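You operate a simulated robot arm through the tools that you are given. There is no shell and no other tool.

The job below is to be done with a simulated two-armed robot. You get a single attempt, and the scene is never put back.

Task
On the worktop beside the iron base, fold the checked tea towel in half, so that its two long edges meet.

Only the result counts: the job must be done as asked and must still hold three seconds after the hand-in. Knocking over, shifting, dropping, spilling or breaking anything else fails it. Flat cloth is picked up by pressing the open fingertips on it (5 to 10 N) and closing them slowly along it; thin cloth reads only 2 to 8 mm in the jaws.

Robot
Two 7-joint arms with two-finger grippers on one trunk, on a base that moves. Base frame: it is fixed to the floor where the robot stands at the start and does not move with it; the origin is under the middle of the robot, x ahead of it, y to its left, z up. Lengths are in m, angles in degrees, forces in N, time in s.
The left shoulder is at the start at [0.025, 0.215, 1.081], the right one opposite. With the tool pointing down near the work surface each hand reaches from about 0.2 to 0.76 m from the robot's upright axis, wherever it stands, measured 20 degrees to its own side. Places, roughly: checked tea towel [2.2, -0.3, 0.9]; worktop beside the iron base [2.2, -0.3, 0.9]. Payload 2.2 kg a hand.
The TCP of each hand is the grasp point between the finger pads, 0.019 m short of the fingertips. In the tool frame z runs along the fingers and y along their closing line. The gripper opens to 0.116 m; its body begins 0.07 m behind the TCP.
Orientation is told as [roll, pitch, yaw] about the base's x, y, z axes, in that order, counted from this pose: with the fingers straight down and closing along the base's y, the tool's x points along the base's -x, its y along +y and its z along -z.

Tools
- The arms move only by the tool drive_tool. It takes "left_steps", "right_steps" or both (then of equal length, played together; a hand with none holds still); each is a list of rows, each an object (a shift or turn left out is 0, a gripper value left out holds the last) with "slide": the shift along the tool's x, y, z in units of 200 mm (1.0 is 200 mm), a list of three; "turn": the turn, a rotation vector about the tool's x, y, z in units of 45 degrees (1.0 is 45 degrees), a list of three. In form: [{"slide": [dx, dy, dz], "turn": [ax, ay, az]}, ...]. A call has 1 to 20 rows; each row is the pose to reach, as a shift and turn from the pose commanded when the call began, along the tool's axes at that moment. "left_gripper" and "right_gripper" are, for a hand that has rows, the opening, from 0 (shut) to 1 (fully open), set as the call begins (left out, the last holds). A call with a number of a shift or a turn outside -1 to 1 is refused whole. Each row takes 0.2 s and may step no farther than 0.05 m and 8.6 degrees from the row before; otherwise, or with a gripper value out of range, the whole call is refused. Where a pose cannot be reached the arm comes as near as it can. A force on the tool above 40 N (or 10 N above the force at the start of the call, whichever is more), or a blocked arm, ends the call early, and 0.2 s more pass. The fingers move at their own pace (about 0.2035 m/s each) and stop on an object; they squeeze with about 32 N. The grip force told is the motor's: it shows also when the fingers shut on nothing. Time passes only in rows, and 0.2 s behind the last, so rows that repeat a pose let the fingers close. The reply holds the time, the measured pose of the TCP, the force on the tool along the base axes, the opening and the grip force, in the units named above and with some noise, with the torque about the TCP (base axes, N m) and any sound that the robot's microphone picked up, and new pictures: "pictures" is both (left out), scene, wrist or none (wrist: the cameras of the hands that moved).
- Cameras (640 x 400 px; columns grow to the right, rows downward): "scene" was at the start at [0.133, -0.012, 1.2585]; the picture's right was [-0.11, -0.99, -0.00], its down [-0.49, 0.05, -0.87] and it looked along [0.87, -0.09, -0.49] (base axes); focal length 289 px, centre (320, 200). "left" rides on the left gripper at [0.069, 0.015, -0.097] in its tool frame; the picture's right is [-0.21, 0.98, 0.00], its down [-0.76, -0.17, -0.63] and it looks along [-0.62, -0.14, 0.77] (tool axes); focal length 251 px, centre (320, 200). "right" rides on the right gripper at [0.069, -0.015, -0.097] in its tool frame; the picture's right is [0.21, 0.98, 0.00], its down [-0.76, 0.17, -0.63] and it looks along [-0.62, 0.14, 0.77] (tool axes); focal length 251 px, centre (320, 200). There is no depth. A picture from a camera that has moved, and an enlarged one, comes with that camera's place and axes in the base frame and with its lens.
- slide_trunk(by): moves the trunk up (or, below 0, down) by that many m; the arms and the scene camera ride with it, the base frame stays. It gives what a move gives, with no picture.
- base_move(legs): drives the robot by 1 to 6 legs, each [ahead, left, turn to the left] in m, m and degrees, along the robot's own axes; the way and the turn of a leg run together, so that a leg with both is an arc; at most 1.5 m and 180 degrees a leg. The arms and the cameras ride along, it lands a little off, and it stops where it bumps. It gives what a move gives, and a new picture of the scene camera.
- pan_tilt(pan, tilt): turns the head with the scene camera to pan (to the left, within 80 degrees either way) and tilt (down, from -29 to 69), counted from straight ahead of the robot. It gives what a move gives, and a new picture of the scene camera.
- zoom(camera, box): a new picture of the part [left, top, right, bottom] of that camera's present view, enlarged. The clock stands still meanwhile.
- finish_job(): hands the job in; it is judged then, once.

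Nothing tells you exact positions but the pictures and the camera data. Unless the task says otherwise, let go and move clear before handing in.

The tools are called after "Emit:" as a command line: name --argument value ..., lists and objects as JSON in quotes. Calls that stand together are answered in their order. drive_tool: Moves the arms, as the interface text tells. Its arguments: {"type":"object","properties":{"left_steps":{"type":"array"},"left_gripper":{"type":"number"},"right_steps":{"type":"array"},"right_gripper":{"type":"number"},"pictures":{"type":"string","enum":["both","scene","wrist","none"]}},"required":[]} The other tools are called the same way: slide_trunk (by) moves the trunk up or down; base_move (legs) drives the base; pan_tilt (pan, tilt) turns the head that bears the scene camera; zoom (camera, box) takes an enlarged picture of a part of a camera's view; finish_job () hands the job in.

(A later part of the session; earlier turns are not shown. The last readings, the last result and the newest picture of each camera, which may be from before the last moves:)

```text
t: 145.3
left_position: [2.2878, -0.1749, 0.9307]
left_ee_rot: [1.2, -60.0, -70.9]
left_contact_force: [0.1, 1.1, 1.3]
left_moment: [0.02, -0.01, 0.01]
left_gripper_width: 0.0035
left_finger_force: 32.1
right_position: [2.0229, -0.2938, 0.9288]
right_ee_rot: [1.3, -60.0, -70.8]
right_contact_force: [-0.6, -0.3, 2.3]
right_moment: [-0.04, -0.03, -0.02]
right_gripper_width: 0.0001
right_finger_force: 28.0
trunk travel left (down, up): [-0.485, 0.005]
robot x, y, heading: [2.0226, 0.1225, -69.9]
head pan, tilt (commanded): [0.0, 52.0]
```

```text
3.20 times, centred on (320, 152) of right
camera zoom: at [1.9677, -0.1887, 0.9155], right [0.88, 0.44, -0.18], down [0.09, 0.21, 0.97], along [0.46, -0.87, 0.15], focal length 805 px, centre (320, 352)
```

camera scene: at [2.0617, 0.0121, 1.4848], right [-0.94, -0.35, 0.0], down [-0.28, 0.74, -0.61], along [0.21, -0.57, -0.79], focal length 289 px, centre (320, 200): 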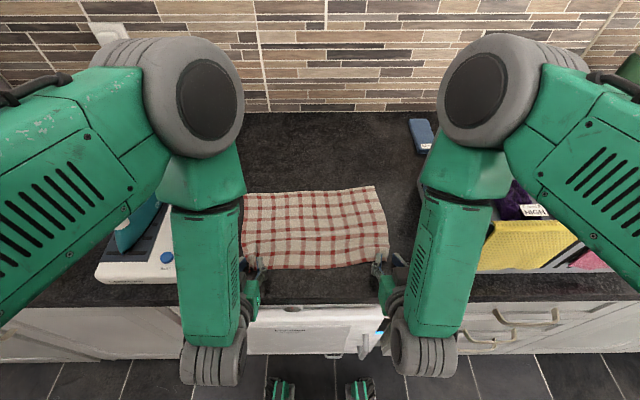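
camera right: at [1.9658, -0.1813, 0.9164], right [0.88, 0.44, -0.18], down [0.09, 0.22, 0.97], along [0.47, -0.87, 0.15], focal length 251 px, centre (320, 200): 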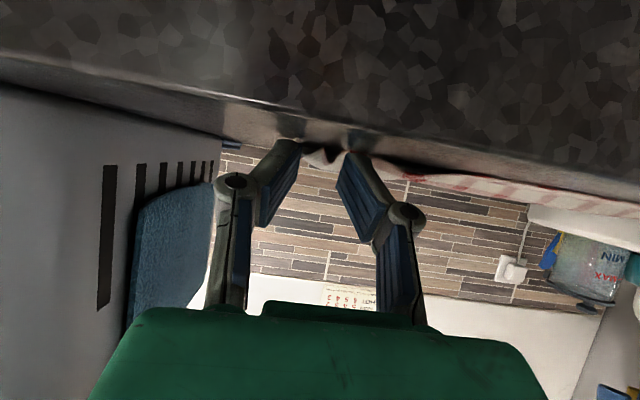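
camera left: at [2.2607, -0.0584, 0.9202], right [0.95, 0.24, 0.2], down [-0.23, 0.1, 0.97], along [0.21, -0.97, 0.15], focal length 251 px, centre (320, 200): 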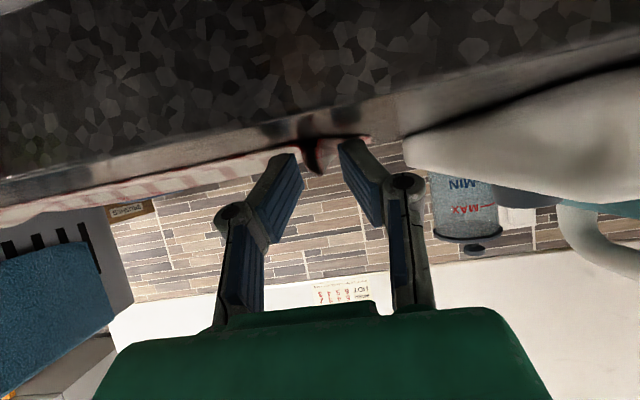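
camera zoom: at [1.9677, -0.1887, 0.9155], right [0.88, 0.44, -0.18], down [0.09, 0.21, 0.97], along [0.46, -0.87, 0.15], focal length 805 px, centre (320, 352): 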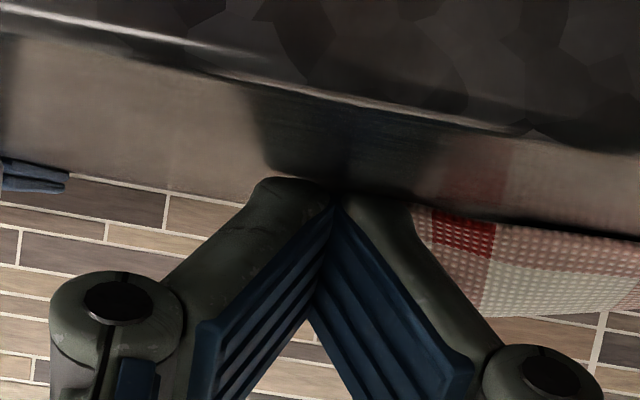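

The left grip is excellent (hem clamped between the fingertips), but the right closed on nothing. I'll lift the right hand, shift it ~2.4 cm inward onto the cloth, and pinch again with light pressure.

Emit:
drive_tool --right_steps '[{"slide": [-0.045, 0, -0.025]}, {"slide": [-0.087, 0, -0.05]}]' --pictures "none"

Emit:
drive_tool --right_gripper 0.36 --right_steps '[{"slide": [-0.011, 0.06, 0.02]}, {"slide": [-0.0225, 0.12, 0.039]}, {"slide": [0.02, 0.12, 0.064]}, {"slide": [0.05, 0.12, 0.081]}]' --pictures "none"

Emit:
zoom --camera "scene" --box '[340, 230, 430, 286]'

Emit:
zoom --camera "right" --box '[200, 70, 440, 220]'

```text
t: 145.9
left_position: [2.2875, -0.1758, 0.9309]
left_ee_rot: [1.2, -60.0, -70.9]
left_contact_force: [-0.2, 0.2, 1.0]
left_moment: [-0.03, 0.02, 0.0]
left_gripper_width: 0.0035
left_finger_force: 32.4
right_position: [2.0219, -0.2935, 0.9494]
right_ee_rot: [1.2, -60.1, -70.9]
right_contact_force: [0.6, 0.0, 0.1]
right_moment: [-0.03, 0.0, -0.02]
right_gripper_width: 0.0001
right_finger_force: 28.2
trunk travel left (down, up): [-0.485, 0.005]
robot x, y, heading: [2.0211, 0.1261, -69.7]
head pan, tilt (commanded): [0.0, 52.0]
```

```text
t: 146.9
left_position: [2.2883, -0.1756, 0.9307]
left_ee_rot: [1.3, -60.0, -70.9]
left_contact_force: [-0.4, 0.6, 1.4]
left_moment: [-0.01, 0.01, 0.0]
left_gripper_width: 0.0035
left_finger_force: 31.8
right_position: [2.0464, -0.294, 0.932]
right_ee_rot: [1.2, -60.1, -71.0]
right_contact_force: [0.1, 0.1, 0.6]
right_moment: [0.0, -0.01, 0.03]
right_gripper_width: 0.0418
right_finger_force: 0.0
trunk travel left (down, up): [-0.485, 0.005]
robot x, y, heading: [2.025, 0.1268, -69.7]
head pan, tilt (commanded): [0.0, 52.0]
```

```text
7.11 times, centred on (385, 258) of scene
camera zoom: at [2.0612, 0.012, 1.4849], right [-0.94, -0.35, 0.0], down [-0.28, 0.74, -0.61], along [0.21, -0.57, -0.79], focal length 2053 px, centre (-142, -212)
```

zoom: 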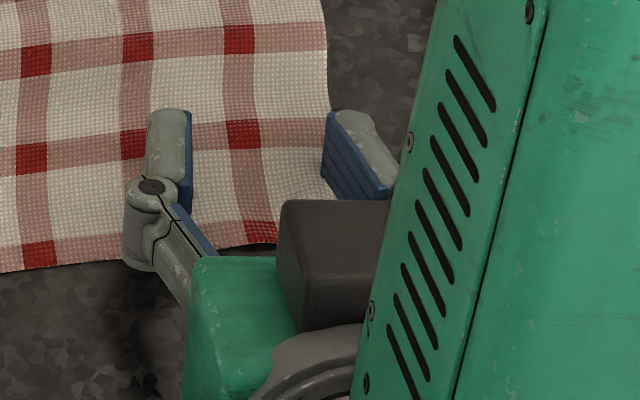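

```text
2.67 times, centred on (320, 145) of right
camera zoom: at [1.9922, -0.1889, 0.9192], right [0.88, 0.44, -0.18], down [0.09, 0.21, 0.97], along [0.46, -0.87, 0.15], focal length 670 px, centre (320, 347)
```

zoom: 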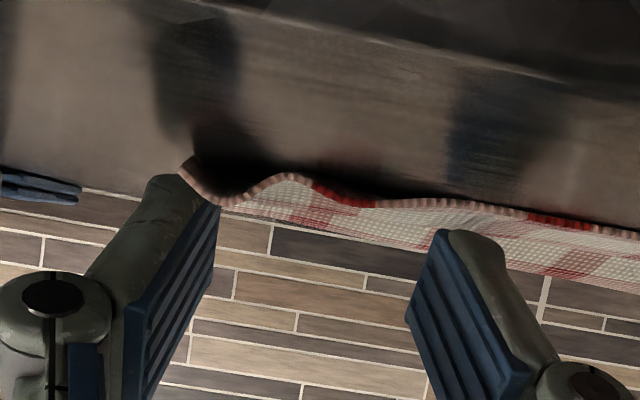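

Emit:
drive_tool --right_steps '[{"slide": [0.015, 0, -0.026]}, {"slide": [0.03, 0, -0.052]}, {"slide": [0.036, 0, -0.048]}]' --pictures "none"

Emit:
zoom --camera "scene" --box '[340, 230, 430, 286]'

Emit:
zoom --camera "right" --box '[200, 70, 440, 220]'

```text
t: 147.7
left_position: [2.2878, -0.1754, 0.9311]
left_ee_rot: [1.2, -60.0, -70.7]
left_contact_force: [-0.5, 0.4, 2.1]
left_moment: [0.01, 0.01, 0.03]
left_gripper_width: 0.0036
left_finger_force: 31.8
right_position: [2.0428, -0.284, 0.9313]
right_ee_rot: [1.2, -60.1, -70.9]
right_contact_force: [-1.1, 0.4, 0.1]
right_moment: [-0.03, 0.0, 0.0]
right_gripper_width: 0.0418
right_finger_force: 0.0
trunk travel left (down, up): [-0.485, 0.005]
robot x, y, heading: [2.0224, 0.1249, -69.3]
head pan, tilt (commanded): [0.0, 52.0]
```

```text
7.11 times, centred on (385, 258) of scene
camera zoom: at [2.0611, 0.0121, 1.4849], right [-0.94, -0.35, 0.0], down [-0.28, 0.74, -0.61], along [0.21, -0.57, -0.79], focal length 2053 px, centre (-142, -212)
```

zoom: 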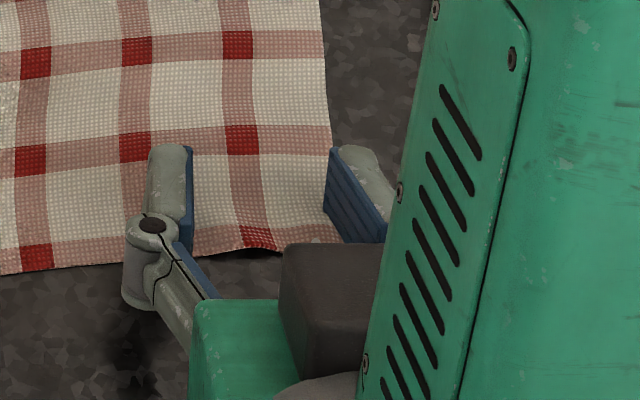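

```text
2.67 times, centred on (320, 145) of right
camera zoom: at [1.9888, -0.1782, 0.9178], right [0.88, 0.44, -0.18], down [0.09, 0.21, 0.97], along [0.47, -0.87, 0.15], focal length 670 px, centre (320, 347)
```

zoom: 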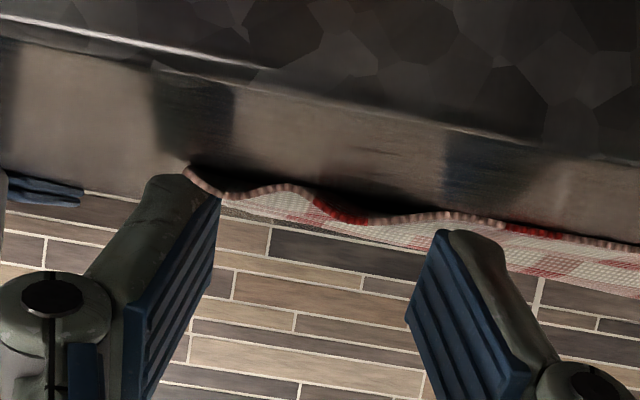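

Emit:
drive_tool --right_steps '[{"slide": [0.004, 0, 0.0025]}, {"slide": [0.009, 0, 0.005]}]' --pictures "none"

Emit:
drive_tool --right_gripper 0.28 --right_steps '[{"slide": [0, 0, 0]}]' --pictures "none"

Emit:
zoom --camera "right" --box '[200, 70, 440, 220]'

```text
t: 148.3
left_position: [2.2886, -0.1753, 0.9304]
left_ee_rot: [1.2, -60.0, -70.8]
left_contact_force: [0.5, 0.4, 0.9]
left_moment: [0.0, -0.02, -0.03]
left_gripper_width: 0.0033
left_finger_force: 31.8
right_position: [2.0434, -0.2837, 0.9304]
right_ee_rot: [1.2, -60.4, -70.8]
right_contact_force: [-0.7, -2.2, 19.3]
right_moment: [-0.29, 0.08, 0.01]
right_gripper_width: 0.0421
right_finger_force: 0.3
trunk travel left (down, up): [-0.485, 0.005]
robot x, y, heading: [2.0203, 0.1217, -69.6]
head pan, tilt (commanded): [0.0, 52.0]
```

```text
t: 148.7
left_position: [2.2881, -0.1765, 0.93]
left_ee_rot: [1.1, -60.0, -70.7]
left_contact_force: [-1.1, -0.1, 0.4]
left_moment: [-0.01, 0.03, -0.04]
left_gripper_width: 0.0038
left_finger_force: 31.5
right_position: [2.0446, -0.283, 0.9304]
right_ee_rot: [1.3, -60.3, -70.9]
right_contact_force: [1.2, -0.8, 23.1]
right_moment: [-0.21, -0.31, 0.0]
right_gripper_width: 0.0291
right_finger_force: 5.2
trunk travel left (down, up): [-0.485, 0.005]
robot x, y, heading: [2.0237, 0.1296, -69.5]
head pan, tilt (commanded): [0.0, 52.0]
```

```text
2.67 times, centred on (320, 145) of right
camera zoom: at [1.9896, -0.1778, 0.9161], right [0.88, 0.44, -0.18], down [0.09, 0.22, 0.97], along [0.46, -0.87, 0.15], focal length 670 px, centre (320, 347)
```

zoom: 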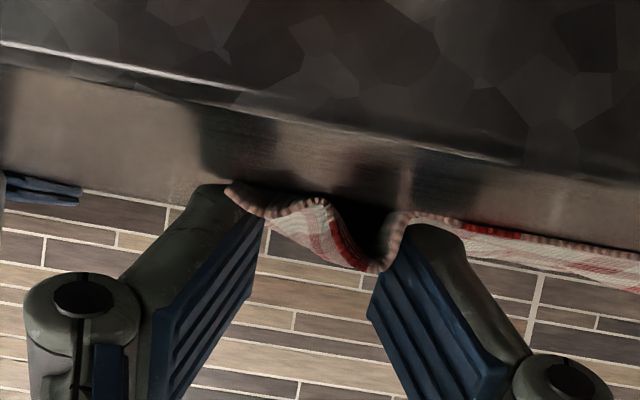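

A ridge has formed nicely; pressure is a bit high, so easing up slightly while closing further.

Emit:
drive_tool --right_gripper 0.21 --right_steps '[{"slide": [-0.006, 0, -0.003]}]' --pictures "none"

Emit:
drive_tool --right_gripper 0.14 --right_steps '[{"slide": [0, 0, 0]}]' --pictures "none"

Emit:
drive_tool --right_gripper 0.07 --right_steps '[{"slide": [0, 0, 0]}]' --pictures "none"

Emit:
drive_tool --right_gripper 0.0 --right_steps '[{"slide": [0, 0, 0]}, {"slide": [0, 0, 0]}]' --pictures "none"

Emit:
zoom --camera "right" --box '[200, 70, 440, 220]'

Emit:
zoom --camera "scene" --box '[220, 170, 420, 295]'

```text
t: 149.1
left_position: [2.2879, -0.1751, 0.9306]
left_ee_rot: [1.2, -59.9, -70.7]
left_contact_force: [-0.8, -0.6, 1.1]
left_moment: [-0.05, 0.04, -0.02]
left_gripper_width: 0.0036
left_finger_force: 32.0
right_position: [2.0451, -0.2814, 0.93]
right_ee_rot: [1.2, -60.0, -70.9]
right_contact_force: [2.1, 1.3, 12.0]
right_moment: [-0.07, -0.23, 0.08]
right_gripper_width: 0.0202
right_finger_force: 5.7
trunk travel left (down, up): [-0.485, 0.005]
robot x, y, heading: [2.0243, 0.1231, -69.7]
head pan, tilt (commanded): [0.0, 52.0]
```

```text
t: 149.5
left_position: [2.2874, -0.1758, 0.9306]
left_ee_rot: [1.2, -60.1, -70.8]
left_contact_force: [-1.7, -1.1, -0.1]
left_moment: [-0.03, 0.08, -0.01]
left_gripper_width: 0.0035
left_finger_force: 31.7
right_position: [2.0436, -0.2811, 0.9305]
right_ee_rot: [1.2, -60.0, -70.8]
right_contact_force: [1.5, 1.9, 10.7]
right_moment: [-0.05, -0.14, 0.05]
right_gripper_width: 0.0166
right_finger_force: 0.2
trunk travel left (down, up): [-0.485, 0.005]
robot x, y, heading: [2.0201, 0.1286, -69.3]
head pan, tilt (commanded): [0.0, 52.0]
```

```text
t: 149.9
left_position: [2.2871, -0.175, 0.9307]
left_ee_rot: [1.3, -59.9, -70.9]
left_contact_force: [-4.4, -1.8, 0.3]
left_moment: [-0.04, 0.11, -0.01]
left_gripper_width: 0.0032
left_finger_force: 31.6
right_position: [2.0435, -0.2828, 0.9316]
right_ee_rot: [1.2, -60.0, -70.8]
right_contact_force: [3.0, 1.6, 3.7]
right_moment: [0.07, -0.08, 0.11]
right_gripper_width: 0.0046
right_finger_force: 7.3
trunk travel left (down, up): [-0.485, 0.005]
robot x, y, heading: [2.0221, 0.1273, -69.4]
head pan, tilt (commanded): [0.0, 52.0]
```

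```text
t: 150.5
left_position: [2.2883, -0.1746, 0.9298]
left_ee_rot: [1.3, -59.9, -70.8]
left_contact_force: [-5.2, -2.3, 2.4]
left_moment: [-0.04, 0.09, -0.06]
left_gripper_width: 0.0036
left_finger_force: 31.9
right_position: [2.0446, -0.2815, 0.9305]
right_ee_rot: [1.3, -60.0, -70.8]
right_contact_force: [4.3, 2.5, 1.5]
right_moment: [-0.01, -0.12, 0.07]
right_gripper_width: 0.0035
right_finger_force: 32.0
trunk travel left (down, up): [-0.485, 0.005]
robot x, y, heading: [2.0232, 0.1245, -69.8]
head pan, tilt (commanded): [0.0, 52.0]
```

```text
2.67 times, centred on (320, 145) of right
camera zoom: at [1.9891, -0.1769, 0.917], right [0.88, 0.44, -0.18], down [0.09, 0.21, 0.97], along [0.47, -0.87, 0.15], focal length 670 px, centre (320, 347)
```

zoom: 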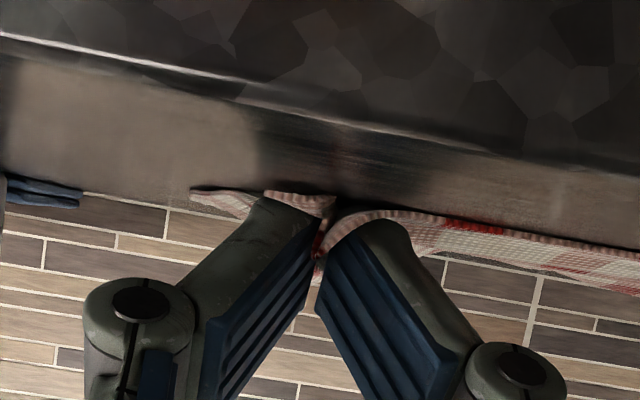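

```text
3.20 times, centred on (320, 232) of scene
camera zoom: at [2.0613, 0.0125, 1.4849], right [-0.94, -0.35, 0.0], down [-0.28, 0.74, -0.61], along [0.21, -0.57, -0.79], focal length 924 px, centre (320, 96)
```

zoom: 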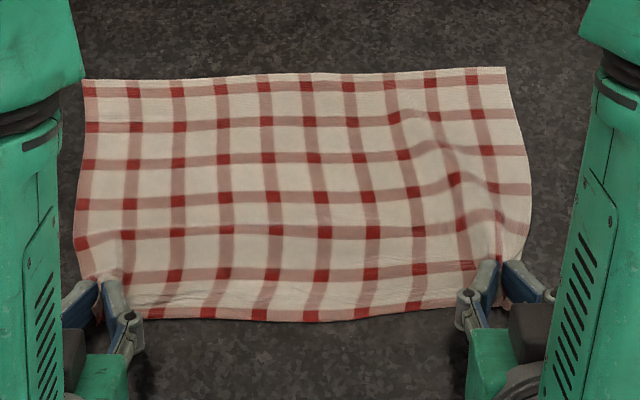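

Both hands now clamp the hem at −60°. Starting the fold: first third of the low arc with rotation to −24°.

Emit:
drive_tool --left_steps '[{"slide": [-0.084, -0.006, -0.004], "turn": [0, 0.133, 0]}, {"slide": [-0.179, -0.01, 0.017], "turn": [0, 0.289, 0]}, {"slide": [-0.267, -0.01, 0.055], "turn": [0, 0.456, 0]}, {"slide": [-0.337, -0.01, 0.105], "turn": [0, 0.622, 0]}, {"slide": [-0.394, -0.01, 0.163], "turn": [0, 0.8, 0]}]' --right_steps '[{"slide": [-0.075, 0.006, -0.012], "turn": [0, 0.133, 0]}, {"slide": [-0.171, 0.01, 0.008], "turn": [0, 0.289, 0]}, {"slide": [-0.259, 0.01, 0.047], "turn": [0, 0.456, 0]}, {"slide": [-0.328, 0.01, 0.097], "turn": [0, 0.622, 0]}, {"slide": [-0.385, 0.01, 0.155], "turn": [0, 0.8, 0]}]' --pictures "both"

Emit:
zoom --camera "scene" --box '[220, 160, 420, 285]'

```text
t: 151.7
left_position: [2.3106, -0.2403, 0.9838]
left_ee_rot: [0.5, -24.0, -70.0]
left_contact_force: [-2.3, -0.9, -0.5]
left_moment: [-0.03, 0.06, 0.03]
left_gripper_width: 0.0035
left_finger_force: 32.0
right_position: [2.0705, -0.3444, 0.9821]
right_ee_rot: [0.7, -24.0, -70.0]
right_contact_force: [2.2, 0.8, -0.6]
right_moment: [0.0, -0.04, -0.02]
right_gripper_width: 0.0035
right_finger_force: 31.7
trunk travel left (down, up): [-0.485, 0.005]
robot x, y, heading: [2.0212, 0.1193, -69.3]
head pan, tilt (commanded): [0.0, 52.0]
camera scene: at [2.062, 0.0113, 1.4848], right [-0.94, -0.35, 0.0], down [-0.28, 0.74, -0.61], along [0.21, -0.57, -0.79], focal length 289 px, centre (320, 200)
camera right: at [2.02, -0.2533, 1.0405], right [0.85, 0.52, -0.08], down [0.3, -0.35, 0.89], along [0.44, -0.78, -0.45], focal length 251 px, centre (320, 200)
camera left: at [2.2882, -0.1391, 1.0429], right [0.98, 0.15, 0.1], down [-0.01, -0.47, 0.88], along [0.18, -0.87, -0.46], focal length 251 px, centre (320, 200)
```

scene: 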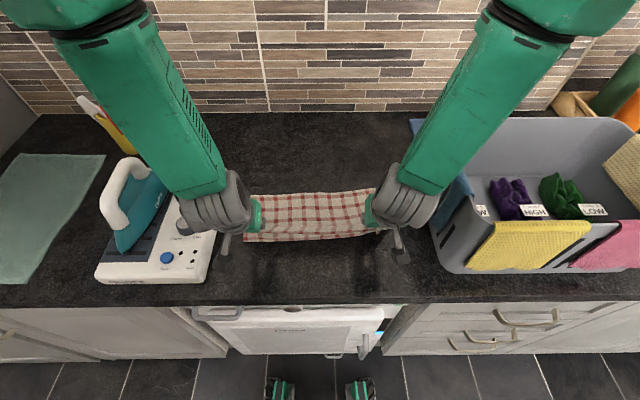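
right: 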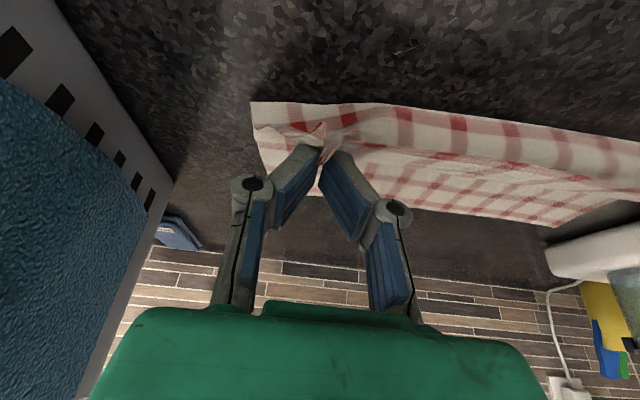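
left: 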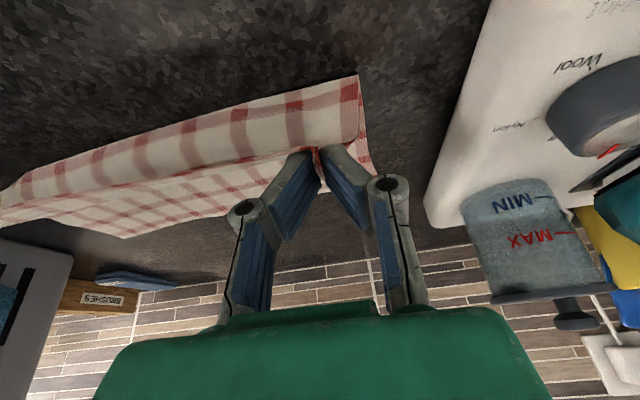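

```text
3.20 times, centred on (320, 222) of scene
camera zoom: at [2.062, 0.0113, 1.4848], right [-0.94, -0.35, 0.0], down [-0.28, 0.74, -0.61], along [0.21, -0.57, -0.79], focal length 924 px, centre (320, 128)
```

zoom: 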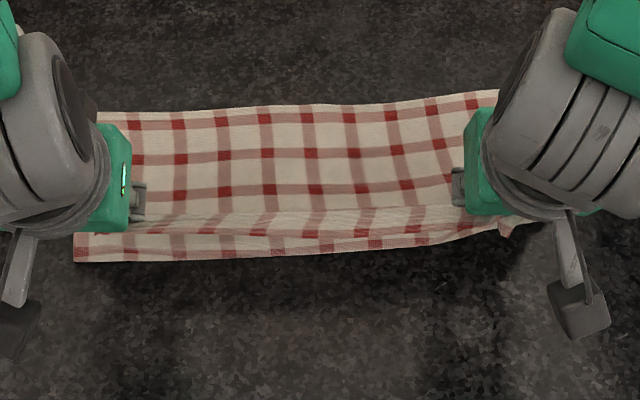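

The hem is held and the fold is forming nicely. Continuing over the midline with rotation to +12°.

Emit:
drive_tool --left_steps '[{"slide": [-0.068, 0, 0.016], "turn": [0, 0.156, 0]}, {"slide": [-0.13, 0, 0.035], "turn": [0, 0.311, 0]}, {"slide": [-0.188, 0, 0.06], "turn": [0, 0.467, 0]}, {"slide": [-0.242, 0, 0.084], "turn": [0, 0.622, 0]}, {"slide": [-0.292, 0, 0.108], "turn": [0, 0.8, 0]}]' --right_steps '[{"slide": [-0.068, 0, 0.016], "turn": [0, 0.156, 0]}, {"slide": [-0.13, 0, 0.035], "turn": [0, 0.311, 0]}, {"slide": [-0.188, 0, 0.06], "turn": [0, 0.467, 0]}, {"slide": [-0.242, 0, 0.084], "turn": [0, 0.622, 0]}, {"slide": [-0.292, 0, 0.108], "turn": [0, 0.8, 0]}]' --pictures "both"

Emit:
zoom --camera "scene" --box '[220, 150, 420, 275]'

```text
t: 152.9
left_position: [2.3334, -0.3018, 0.9841]
left_ee_rot: [0.8, 12.3, -69.6]
left_contact_force: [-2.8, -1.3, -0.2]
left_moment: [0.0, 0.08, 0.05]
left_gripper_width: 0.0035
left_finger_force: 32.8
right_position: [2.0907, -0.4043, 0.983]
right_ee_rot: [0.5, 12.2, -69.6]
right_contact_force: [2.6, 0.2, -0.2]
right_moment: [0.03, -0.06, -0.02]
right_gripper_width: 0.0033
right_finger_force: 31.9
trunk travel left (down, up): [-0.485, 0.005]
robot x, y, heading: [2.0245, 0.1261, -69.5]
head pan, tilt (commanded): [0.0, 52.0]
camera scene: at [2.0633, 0.0065, 1.4843], right [-0.94, -0.35, 0.0], down [-0.28, 0.74, -0.61], along [0.21, -0.57, -0.79], focal length 289 px, centre (320, 200)
camera right: at [2.0595, -0.3652, 1.0906], right [0.84, 0.53, 0.05], down [0.45, -0.76, 0.46], along [0.29, -0.36, -0.89], focal length 251 px, centre (320, 200)
camera left: at [2.3286, -0.2516, 1.0933], right [0.99, 0.14, -0.03], down [0.14, -0.88, 0.46], along [0.04, -0.46, -0.89], focal length 251 px, centre (320, 200)
```

scene: 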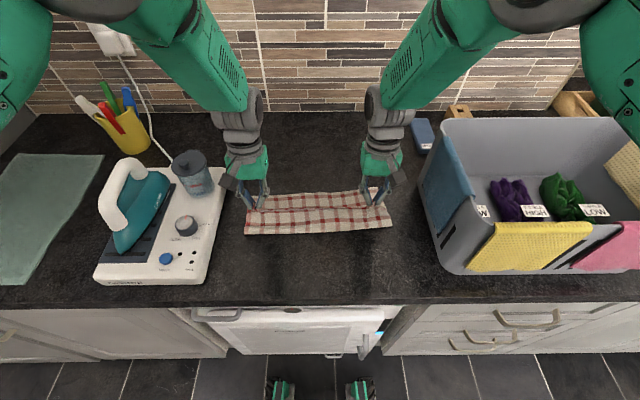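
right: 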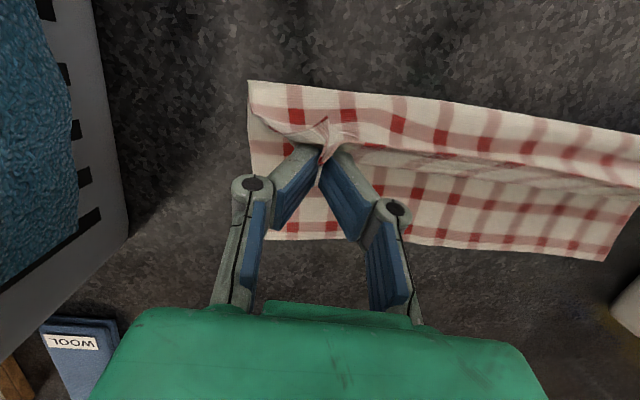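
left: 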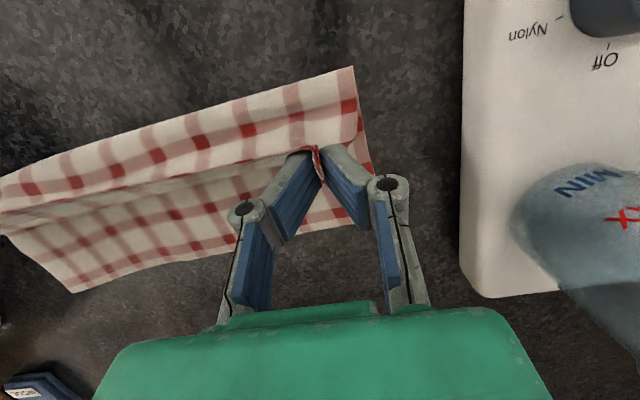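

```text
3.20 times, centred on (320, 212) of scene
camera zoom: at [2.0633, 0.0065, 1.4843], right [-0.94, -0.35, 0.0], down [-0.28, 0.74, -0.61], along [0.21, -0.57, -0.79], focal length 924 px, centre (320, 160)
```

zoom: 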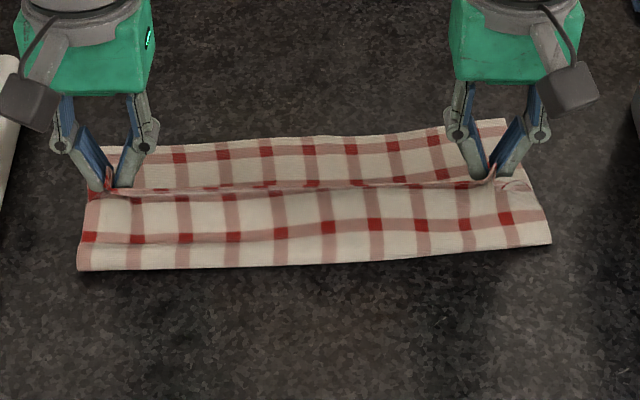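

Excellent—hem is a taut straight line and the crease is at ≈ 0.504 m (midline ≈ 0.507 m). Zooming in to count check lines.

Emit:
zoom --camera "scene" --box '[280, 185, 370, 241]'

Emit:
zoom --camera "left" --box '[0, 60, 360, 300]'

Emit:
zoom --camera "right" --box '[240, 60, 640, 300]'

```text
7.11 times, centred on (325, 213) of scene
camera zoom: at [2.0633, 0.0065, 1.4843], right [-0.94, -0.35, 0.0], down [-0.28, 0.74, -0.61], along [0.21, -0.57, -0.79], focal length 2053 px, centre (284, 108)
```

zoom: 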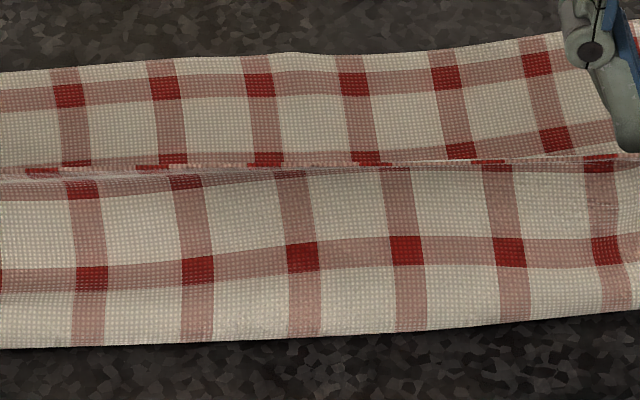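

```text
1.67 times, centred on (180, 180) of left
camera zoom: at [2.3286, -0.2516, 1.0933], right [0.99, 0.14, -0.03], down [0.14, -0.88, 0.46], along [0.04, -0.46, -0.89], focal length 419 px, centre (553, 233)
```

zoom: 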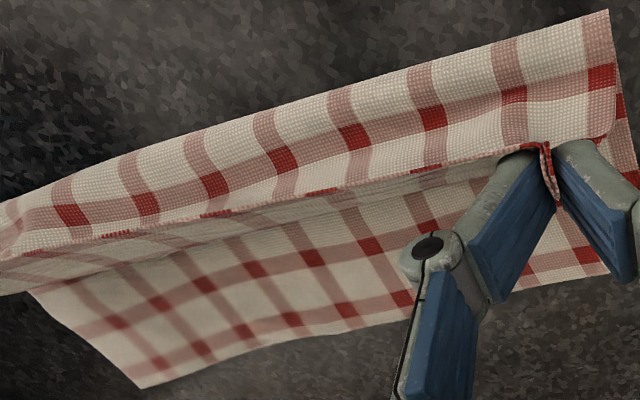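

```text
1.60 times, centred on (440, 180) of right
camera zoom: at [2.0595, -0.3652, 1.0906], right [0.84, 0.53, 0.05], down [0.45, -0.76, 0.46], along [0.29, -0.36, -0.89], focal length 402 px, centre (128, 232)
```

zoom: 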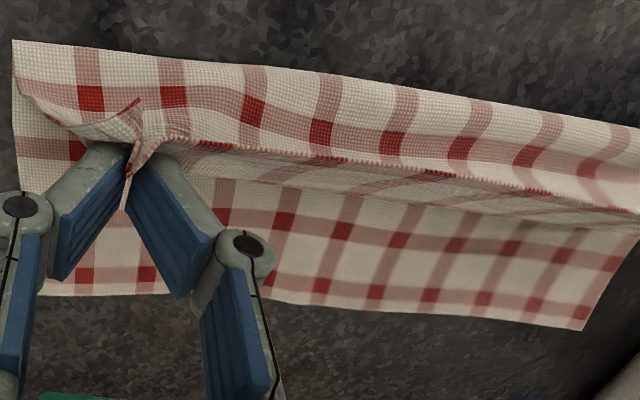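

Check lines confirm the crease is at the midline (L4 right at the crease). Continuing the rotation to +35°.

Emit:
drive_tool --left_steps '[{"slide": [-0.05, 0, -0.008], "turn": [0, 0.178, 0]}, {"slide": [-0.095, 0, -0.008], "turn": [0, 0.356, 0]}, {"slide": [-0.133, 0, -0.011], "turn": [0, 0.511, 0]}]' --right_steps '[{"slide": [-0.05, 0, -0.008], "turn": [0, 0.178, 0]}, {"slide": [-0.095, 0, -0.008], "turn": [0, 0.356, 0]}, {"slide": [-0.133, 0, -0.011], "turn": [0, 0.511, 0]}]' --pictures "both"

Emit:
zoom --camera "scene" --box '[240, 165, 400, 265]'

Emit:
zoom --camera "left" --box '[0, 60, 360, 300]'

```text
t: 153.7
left_position: [2.3405, -0.3246, 0.9819]
left_ee_rot: [0.8, 35.1, -69.2]
left_contact_force: [-2.1, -1.1, 0.5]
left_moment: [-0.01, 0.04, 0.08]
left_gripper_width: 0.0032
left_finger_force: 32.4
right_position: [2.1012, -0.4289, 0.9799]
right_ee_rot: [0.6, 35.1, -69.4]
right_contact_force: [1.2, 0.5, 0.0]
right_moment: [0.03, -0.09, -0.05]
right_gripper_width: 0.003
right_finger_force: 31.8
trunk travel left (down, up): [-0.485, 0.005]
robot x, y, heading: [2.0179, 0.1263, -69.8]
head pan, tilt (commanded): [0.0, 52.0]
camera scene: at [2.0634, 0.0076, 1.4844], right [-0.94, -0.35, 0.0], down [-0.28, 0.74, -0.61], along [0.21, -0.57, -0.79], focal length 289 px, centre (320, 200)
camera right: at [2.086, -0.4342, 1.0972], right [0.85, 0.5, 0.13], down [0.5, -0.86, 0.09], along [0.16, -0.01, -0.99], focal length 251 px, centre (320, 200)
camera left: at [2.3532, -0.3177, 1.0998], right [0.98, 0.17, -0.11], down [0.18, -0.98, 0.08], along [-0.1, -0.1, -0.99], focal length 251 px, centre (320, 200)
```

scene: 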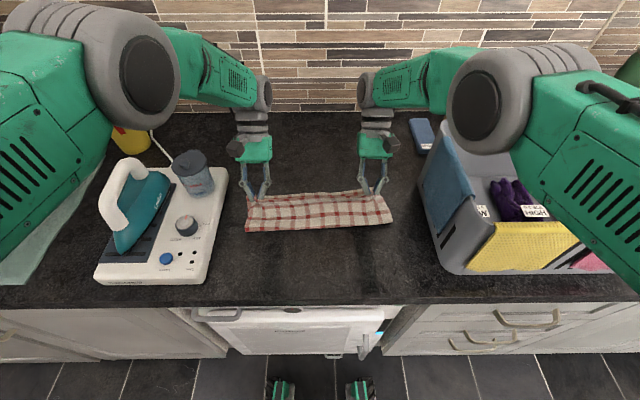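
right: 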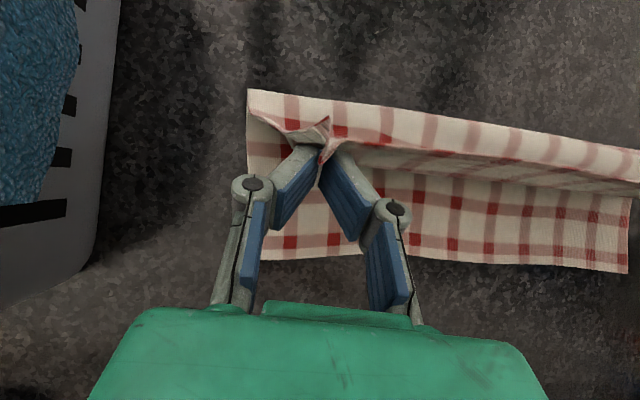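
left: 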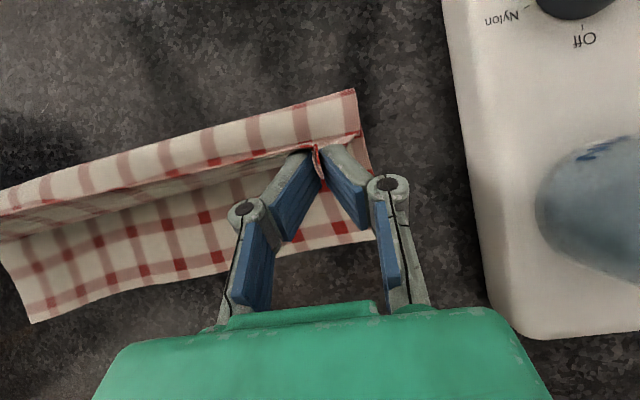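

```text
4.00 times, centred on (320, 215) of scene
camera zoom: at [2.0634, 0.0076, 1.4844], right [-0.94, -0.35, 0.0], down [-0.28, 0.74, -0.61], along [0.21, -0.57, -0.79], focal length 1155 px, centre (320, 140)
```

zoom: 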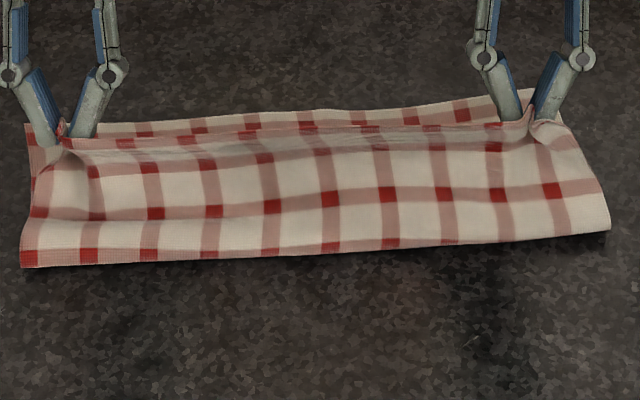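

```text
1.67 times, centred on (180, 180) of left
camera zoom: at [2.3532, -0.3177, 1.0998], right [0.98, 0.17, -0.11], down [0.18, -0.98, 0.08], along [-0.1, -0.1, -0.99], focal length 419 px, centre (553, 233)
```

zoom: 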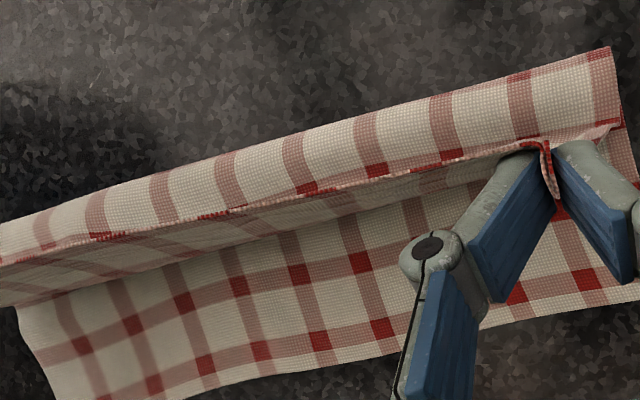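

All lines L4–L7 show and the fold is at the midline, but the flap is slack and bulges past the hem, so it would fall turned. I'll lower a little and pull it out more horizontally (using a 3 cm base advance), so it straightens without peeling the bottom.

Emit:
drive_tool --left_steps '[{"slide": [-0.028, 0, 0.04], "turn": [0, -0.05, 0]}, {"slide": [-0.057, 0, 0.082], "turn": [0, -0.11, 0]}]' --right_steps '[{"slide": [-0.028, 0, 0.04], "turn": [0, -0.05, 0]}, {"slide": [-0.057, 0, 0.082], "turn": [0, -0.11, 0]}]' --pictures "none"

Emit:
base_move --legs '[[0.03, 0, 0]]'

Emit:
zoom --camera "scene" --box '[240, 165, 400, 265]'

Emit:
zoom --camera "left" --box '[0, 60, 360, 300]'

```text
t: 154.3
left_position: [2.3406, -0.3247, 0.9625]
left_ee_rot: [0.7, 30.0, -69.4]
left_contact_force: [-2.4, -0.9, 0.4]
left_moment: [-0.02, 0.04, 0.08]
left_gripper_width: 0.0037
left_finger_force: 31.7
right_position: [2.0995, -0.4277, 0.9613]
right_ee_rot: [0.7, 30.0, -69.4]
right_contact_force: [3.7, 1.8, 0.1]
right_moment: [0.03, -0.06, -0.03]
right_gripper_width: 0.0032
right_finger_force: 32.0
trunk travel left (down, up): [-0.485, 0.005]
robot x, y, heading: [2.0231, 0.1263, -69.6]
head pan, tilt (commanded): [0.0, 52.0]
```

```text
t: 155.2
left_position: [2.3502, -0.347, 0.9654]
left_ee_rot: [0.7, 29.6, -69.4]
left_contact_force: [-3.2, -1.5, 0.9]
left_moment: [-0.08, 0.0, 0.07]
left_gripper_width: 0.0037
left_finger_force: 32.2
right_position: [2.1088, -0.4515, 0.963]
right_ee_rot: [0.7, 29.7, -69.5]
right_contact_force: [2.2, 1.2, 1.0]
right_moment: [0.02, -0.11, -0.03]
right_gripper_width: 0.0032
right_finger_force: 31.7
trunk travel left (down, up): [-0.485, 0.005]
robot x, y, heading: [2.0284, 0.0975, -69.9]
head pan, tilt (commanded): [0.0, 52.0]
camera scene: at [2.0698, -0.0118, 1.4854], right [-0.94, -0.35, 0.0], down [-0.27, 0.74, -0.62], along [0.22, -0.58, -0.79], focal length 289 px, centre (320, 200)
```

scene: 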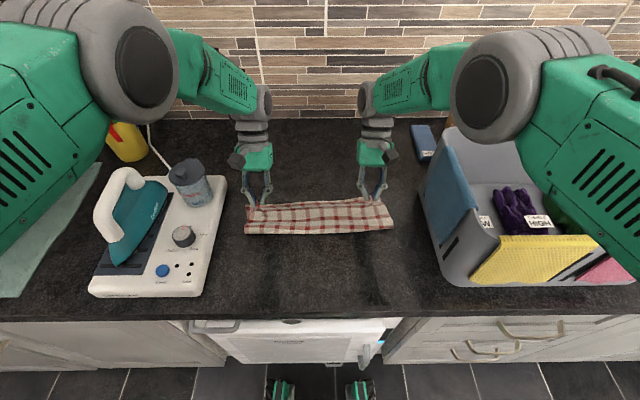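

```text
4.00 times, centred on (320, 215) of scene
camera zoom: at [2.0698, -0.0118, 1.4854], right [-0.94, -0.35, 0.0], down [-0.27, 0.74, -0.62], along [0.22, -0.58, -0.79], focal length 1155 px, centre (320, 140)
```

zoom: 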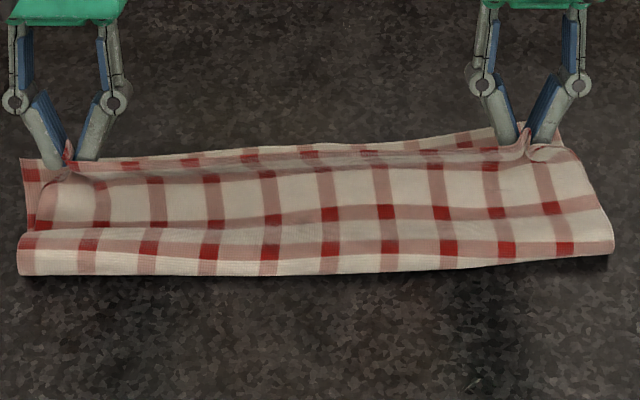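

```text
1.67 times, centred on (180, 180) of left
camera zoom: at [2.3576, -0.3302, 1.0826], right [0.98, 0.16, -0.1], down [0.18, -0.97, 0.17], along [-0.06, -0.19, -0.98], focal length 419 px, centre (553, 233)
```

zoom: 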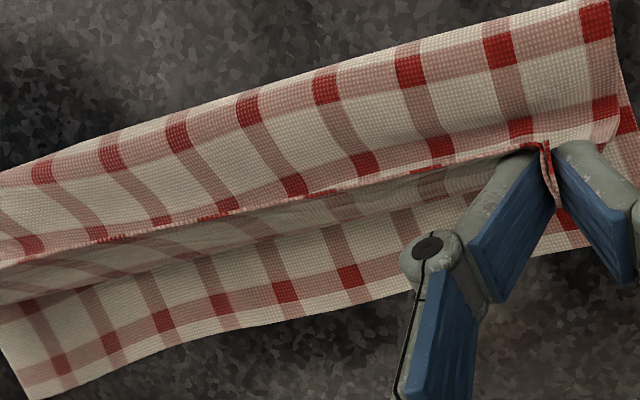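

Emit:
drive_tool --left_steps '[{"slide": [-0.045, 0, -0.008]}, {"slide": [-0.089, 0, -0.016]}]' --right_steps '[{"slide": [-0.045, 0, -0.008]}, {"slide": [-0.089, 0, -0.016]}]' --pictures "none"

Emit:
zoom --camera "scene" --box '[240, 165, 400, 265]'

Emit:
zoom --camera "left" --box '[0, 60, 360, 300]'

Emit:
zoom --camera "right" --box '[240, 60, 640, 300]'

```text
t: 155.8
left_position: [2.3562, -0.3649, 0.9593]
left_ee_rot: [0.7, 29.9, -69.6]
left_contact_force: [-3.2, -2.0, -0.5]
left_moment: [0.0, 0.04, 0.08]
left_gripper_width: 0.0033
left_finger_force: 32.0
right_position: [2.115, -0.4705, 0.9577]
right_ee_rot: [0.7, 29.7, -69.4]
right_contact_force: [4.1, 0.7, 1.0]
right_moment: [0.05, -0.12, -0.03]
right_gripper_width: 0.0033
right_finger_force: 32.3
trunk travel left (down, up): [-0.485, 0.005]
robot x, y, heading: [2.0322, 0.0953, -69.5]
head pan, tilt (commanded): [0.0, 52.0]
```

```text
4.00 times, centred on (320, 215) of scene
camera zoom: at [2.0731, -0.0185, 1.4847], right [-0.94, -0.35, 0.0], down [-0.28, 0.74, -0.61], along [0.21, -0.57, -0.79], focal length 1155 px, centre (320, 140)
```

zoom: 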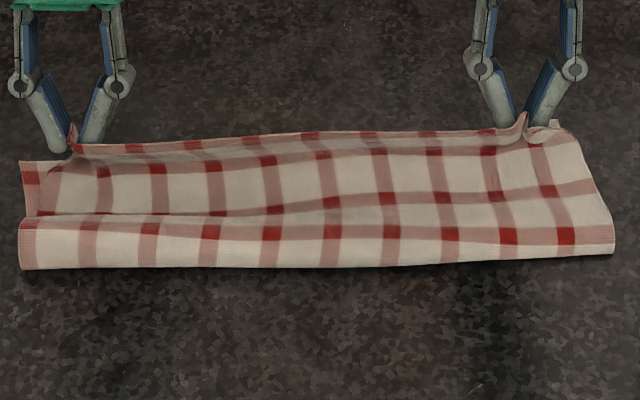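

```text
1.67 times, centred on (180, 180) of left
camera zoom: at [2.365, -0.3481, 1.076], right [0.98, 0.16, -0.1], down [0.18, -0.97, 0.17], along [-0.07, -0.19, -0.98], focal length 419 px, centre (553, 233)
```

zoom: 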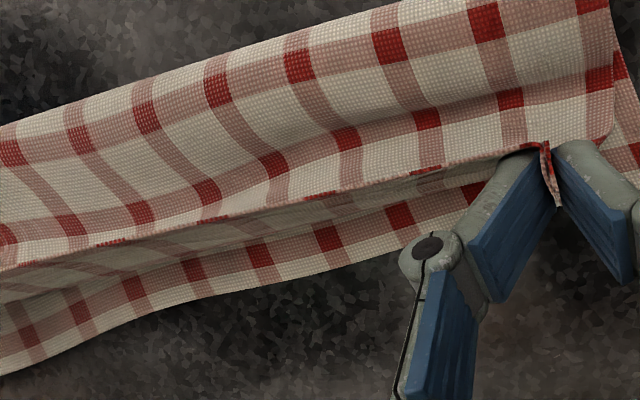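

```text
1.60 times, centred on (440, 180) of right
camera zoom: at [2.0956, -0.4652, 1.074], right [0.85, 0.51, 0.12], down [0.49, -0.85, 0.17], along [0.19, -0.09, -0.98], focal length 402 px, centre (128, 232)
```

zoom: 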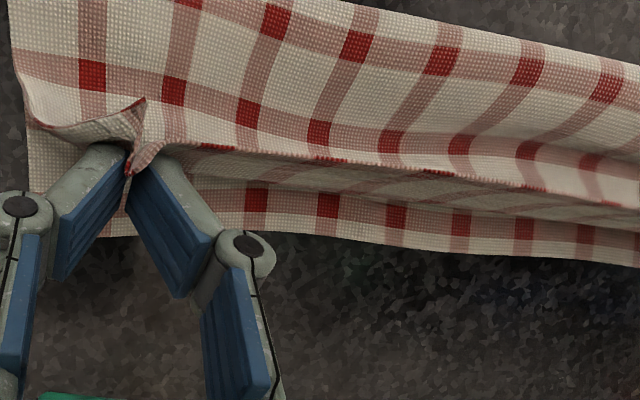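

The top layer now reaches the back edge. I'll lower the hem almost to the surface right over the back edge (easing the tilt to +20° to stay within reach), then look before letting go.

Emit:
drive_tool --left_steps '[{"slide": [-0.027, 0, 0.019], "turn": [0, -0.073, 0]}, {"slide": [-0.055, 0, 0.039], "turn": [0, -0.147, 0]}, {"slide": [-0.082, 0, 0.058], "turn": [0, -0.22, 0]}]' --right_steps '[{"slide": [-0.026, 0, 0.017], "turn": [0, -0.073, 0]}, {"slide": [-0.052, 0, 0.034], "turn": [0, -0.147, 0]}, {"slide": [-0.078, 0, 0.051], "turn": [0, -0.22, 0]}]' --pictures "both"

Emit:
zoom --camera "scene" --box '[240, 165, 400, 265]'

Emit:
zoom --camera "left" --box '[0, 60, 360, 300]'

Emit:
zoom --camera "right" --box '[240, 60, 640, 300]'

```text
t: 156.6
left_position: [2.3606, -0.3727, 0.9402]
left_ee_rot: [0.7, 19.8, -69.5]
left_contact_force: [-4.3, -0.9, 0.6]
left_moment: [-0.04, 0.04, 0.06]
left_gripper_width: 0.0034
left_finger_force: 32.0
right_position: [2.1169, -0.4778, 0.9418]
right_ee_rot: [0.6, 19.8, -69.5]
right_contact_force: [2.8, 1.3, -0.2]
right_moment: [0.0, -0.08, -0.06]
right_gripper_width: 0.0033
right_finger_force: 32.3
trunk travel left (down, up): [-0.485, 0.005]
robot x, y, heading: [2.029, 0.0961, -69.7]
head pan, tilt (commanded): [0.0, 52.0]
camera scene: at [2.0727, -0.0186, 1.4847], right [-0.94, -0.35, 0.0], down [-0.28, 0.74, -0.61], along [0.21, -0.57, -0.79], focal length 289 px, centre (320, 200)
camera right: at [2.091, -0.4539, 1.0539], right [0.85, 0.53, 0.08], down [0.47, -0.81, 0.34], along [0.25, -0.25, -0.94], focal length 251 px, centre (320, 200)
camera left: at [2.3611, -0.3364, 1.0532], right [0.99, 0.15, -0.06], down [0.16, -0.93, 0.34], along [-0.01, -0.34, -0.94], focal length 251 px, centre (320, 200)
```

scene: 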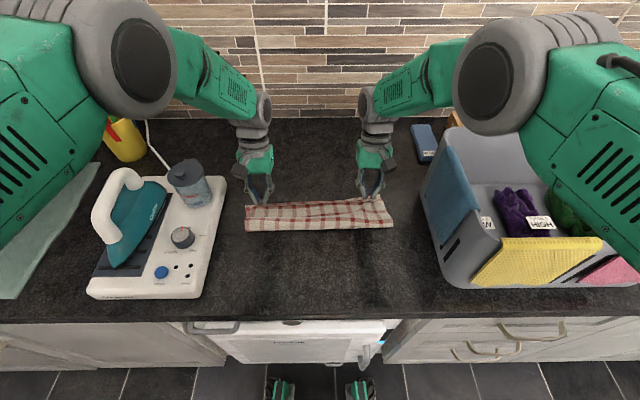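
right: 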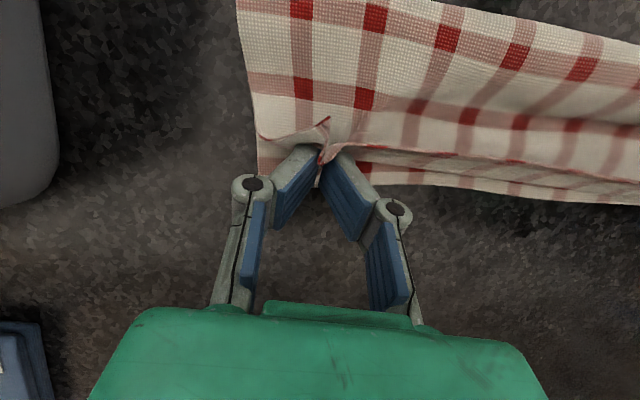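
left: 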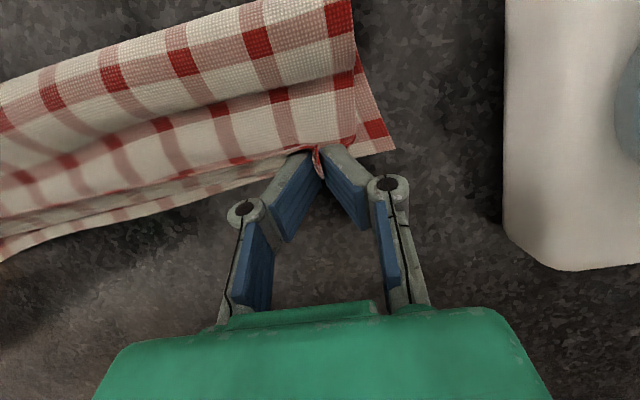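

```text
4.00 times, centred on (320, 215) of scene
camera zoom: at [2.0727, -0.0186, 1.4847], right [-0.94, -0.35, 0.0], down [-0.28, 0.74, -0.61], along [0.21, -0.57, -0.79], focal length 1155 px, centre (320, 140)
```

zoom: 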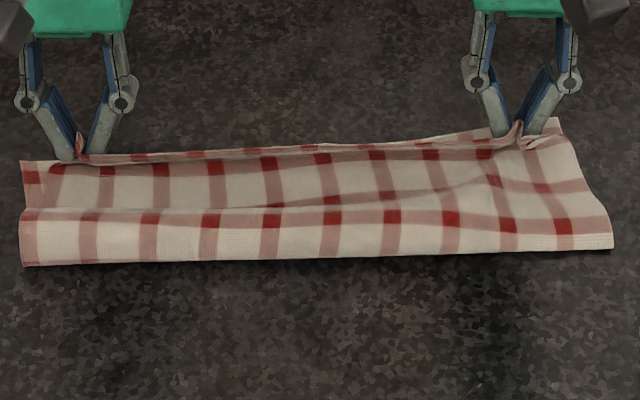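

```text
1.67 times, centred on (180, 180) of left
camera zoom: at [2.3611, -0.3364, 1.0532], right [0.99, 0.15, -0.06], down [0.16, -0.93, 0.34], along [-0.01, -0.34, -0.94], focal length 419 px, centre (553, 233)
```

zoom: 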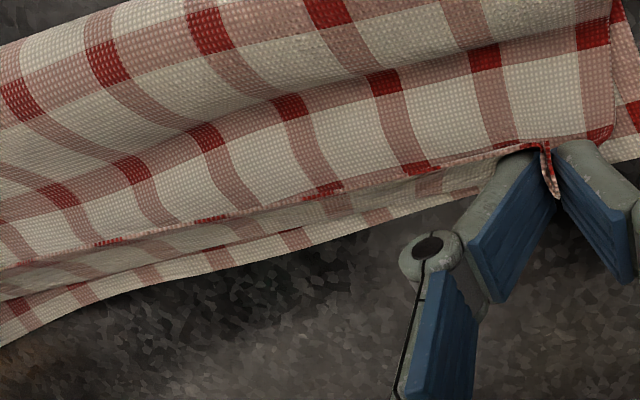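

```text
1.60 times, centred on (440, 180) of right
camera zoom: at [2.091, -0.4539, 1.0539], right [0.85, 0.53, 0.08], down [0.47, -0.81, 0.34], along [0.25, -0.25, -0.94], focal length 402 px, centre (128, 232)
```

zoom: 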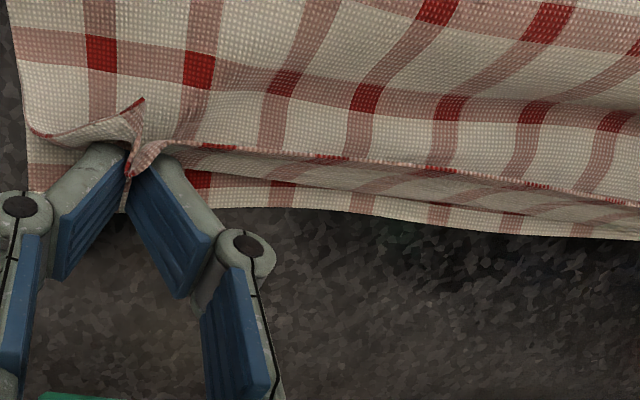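

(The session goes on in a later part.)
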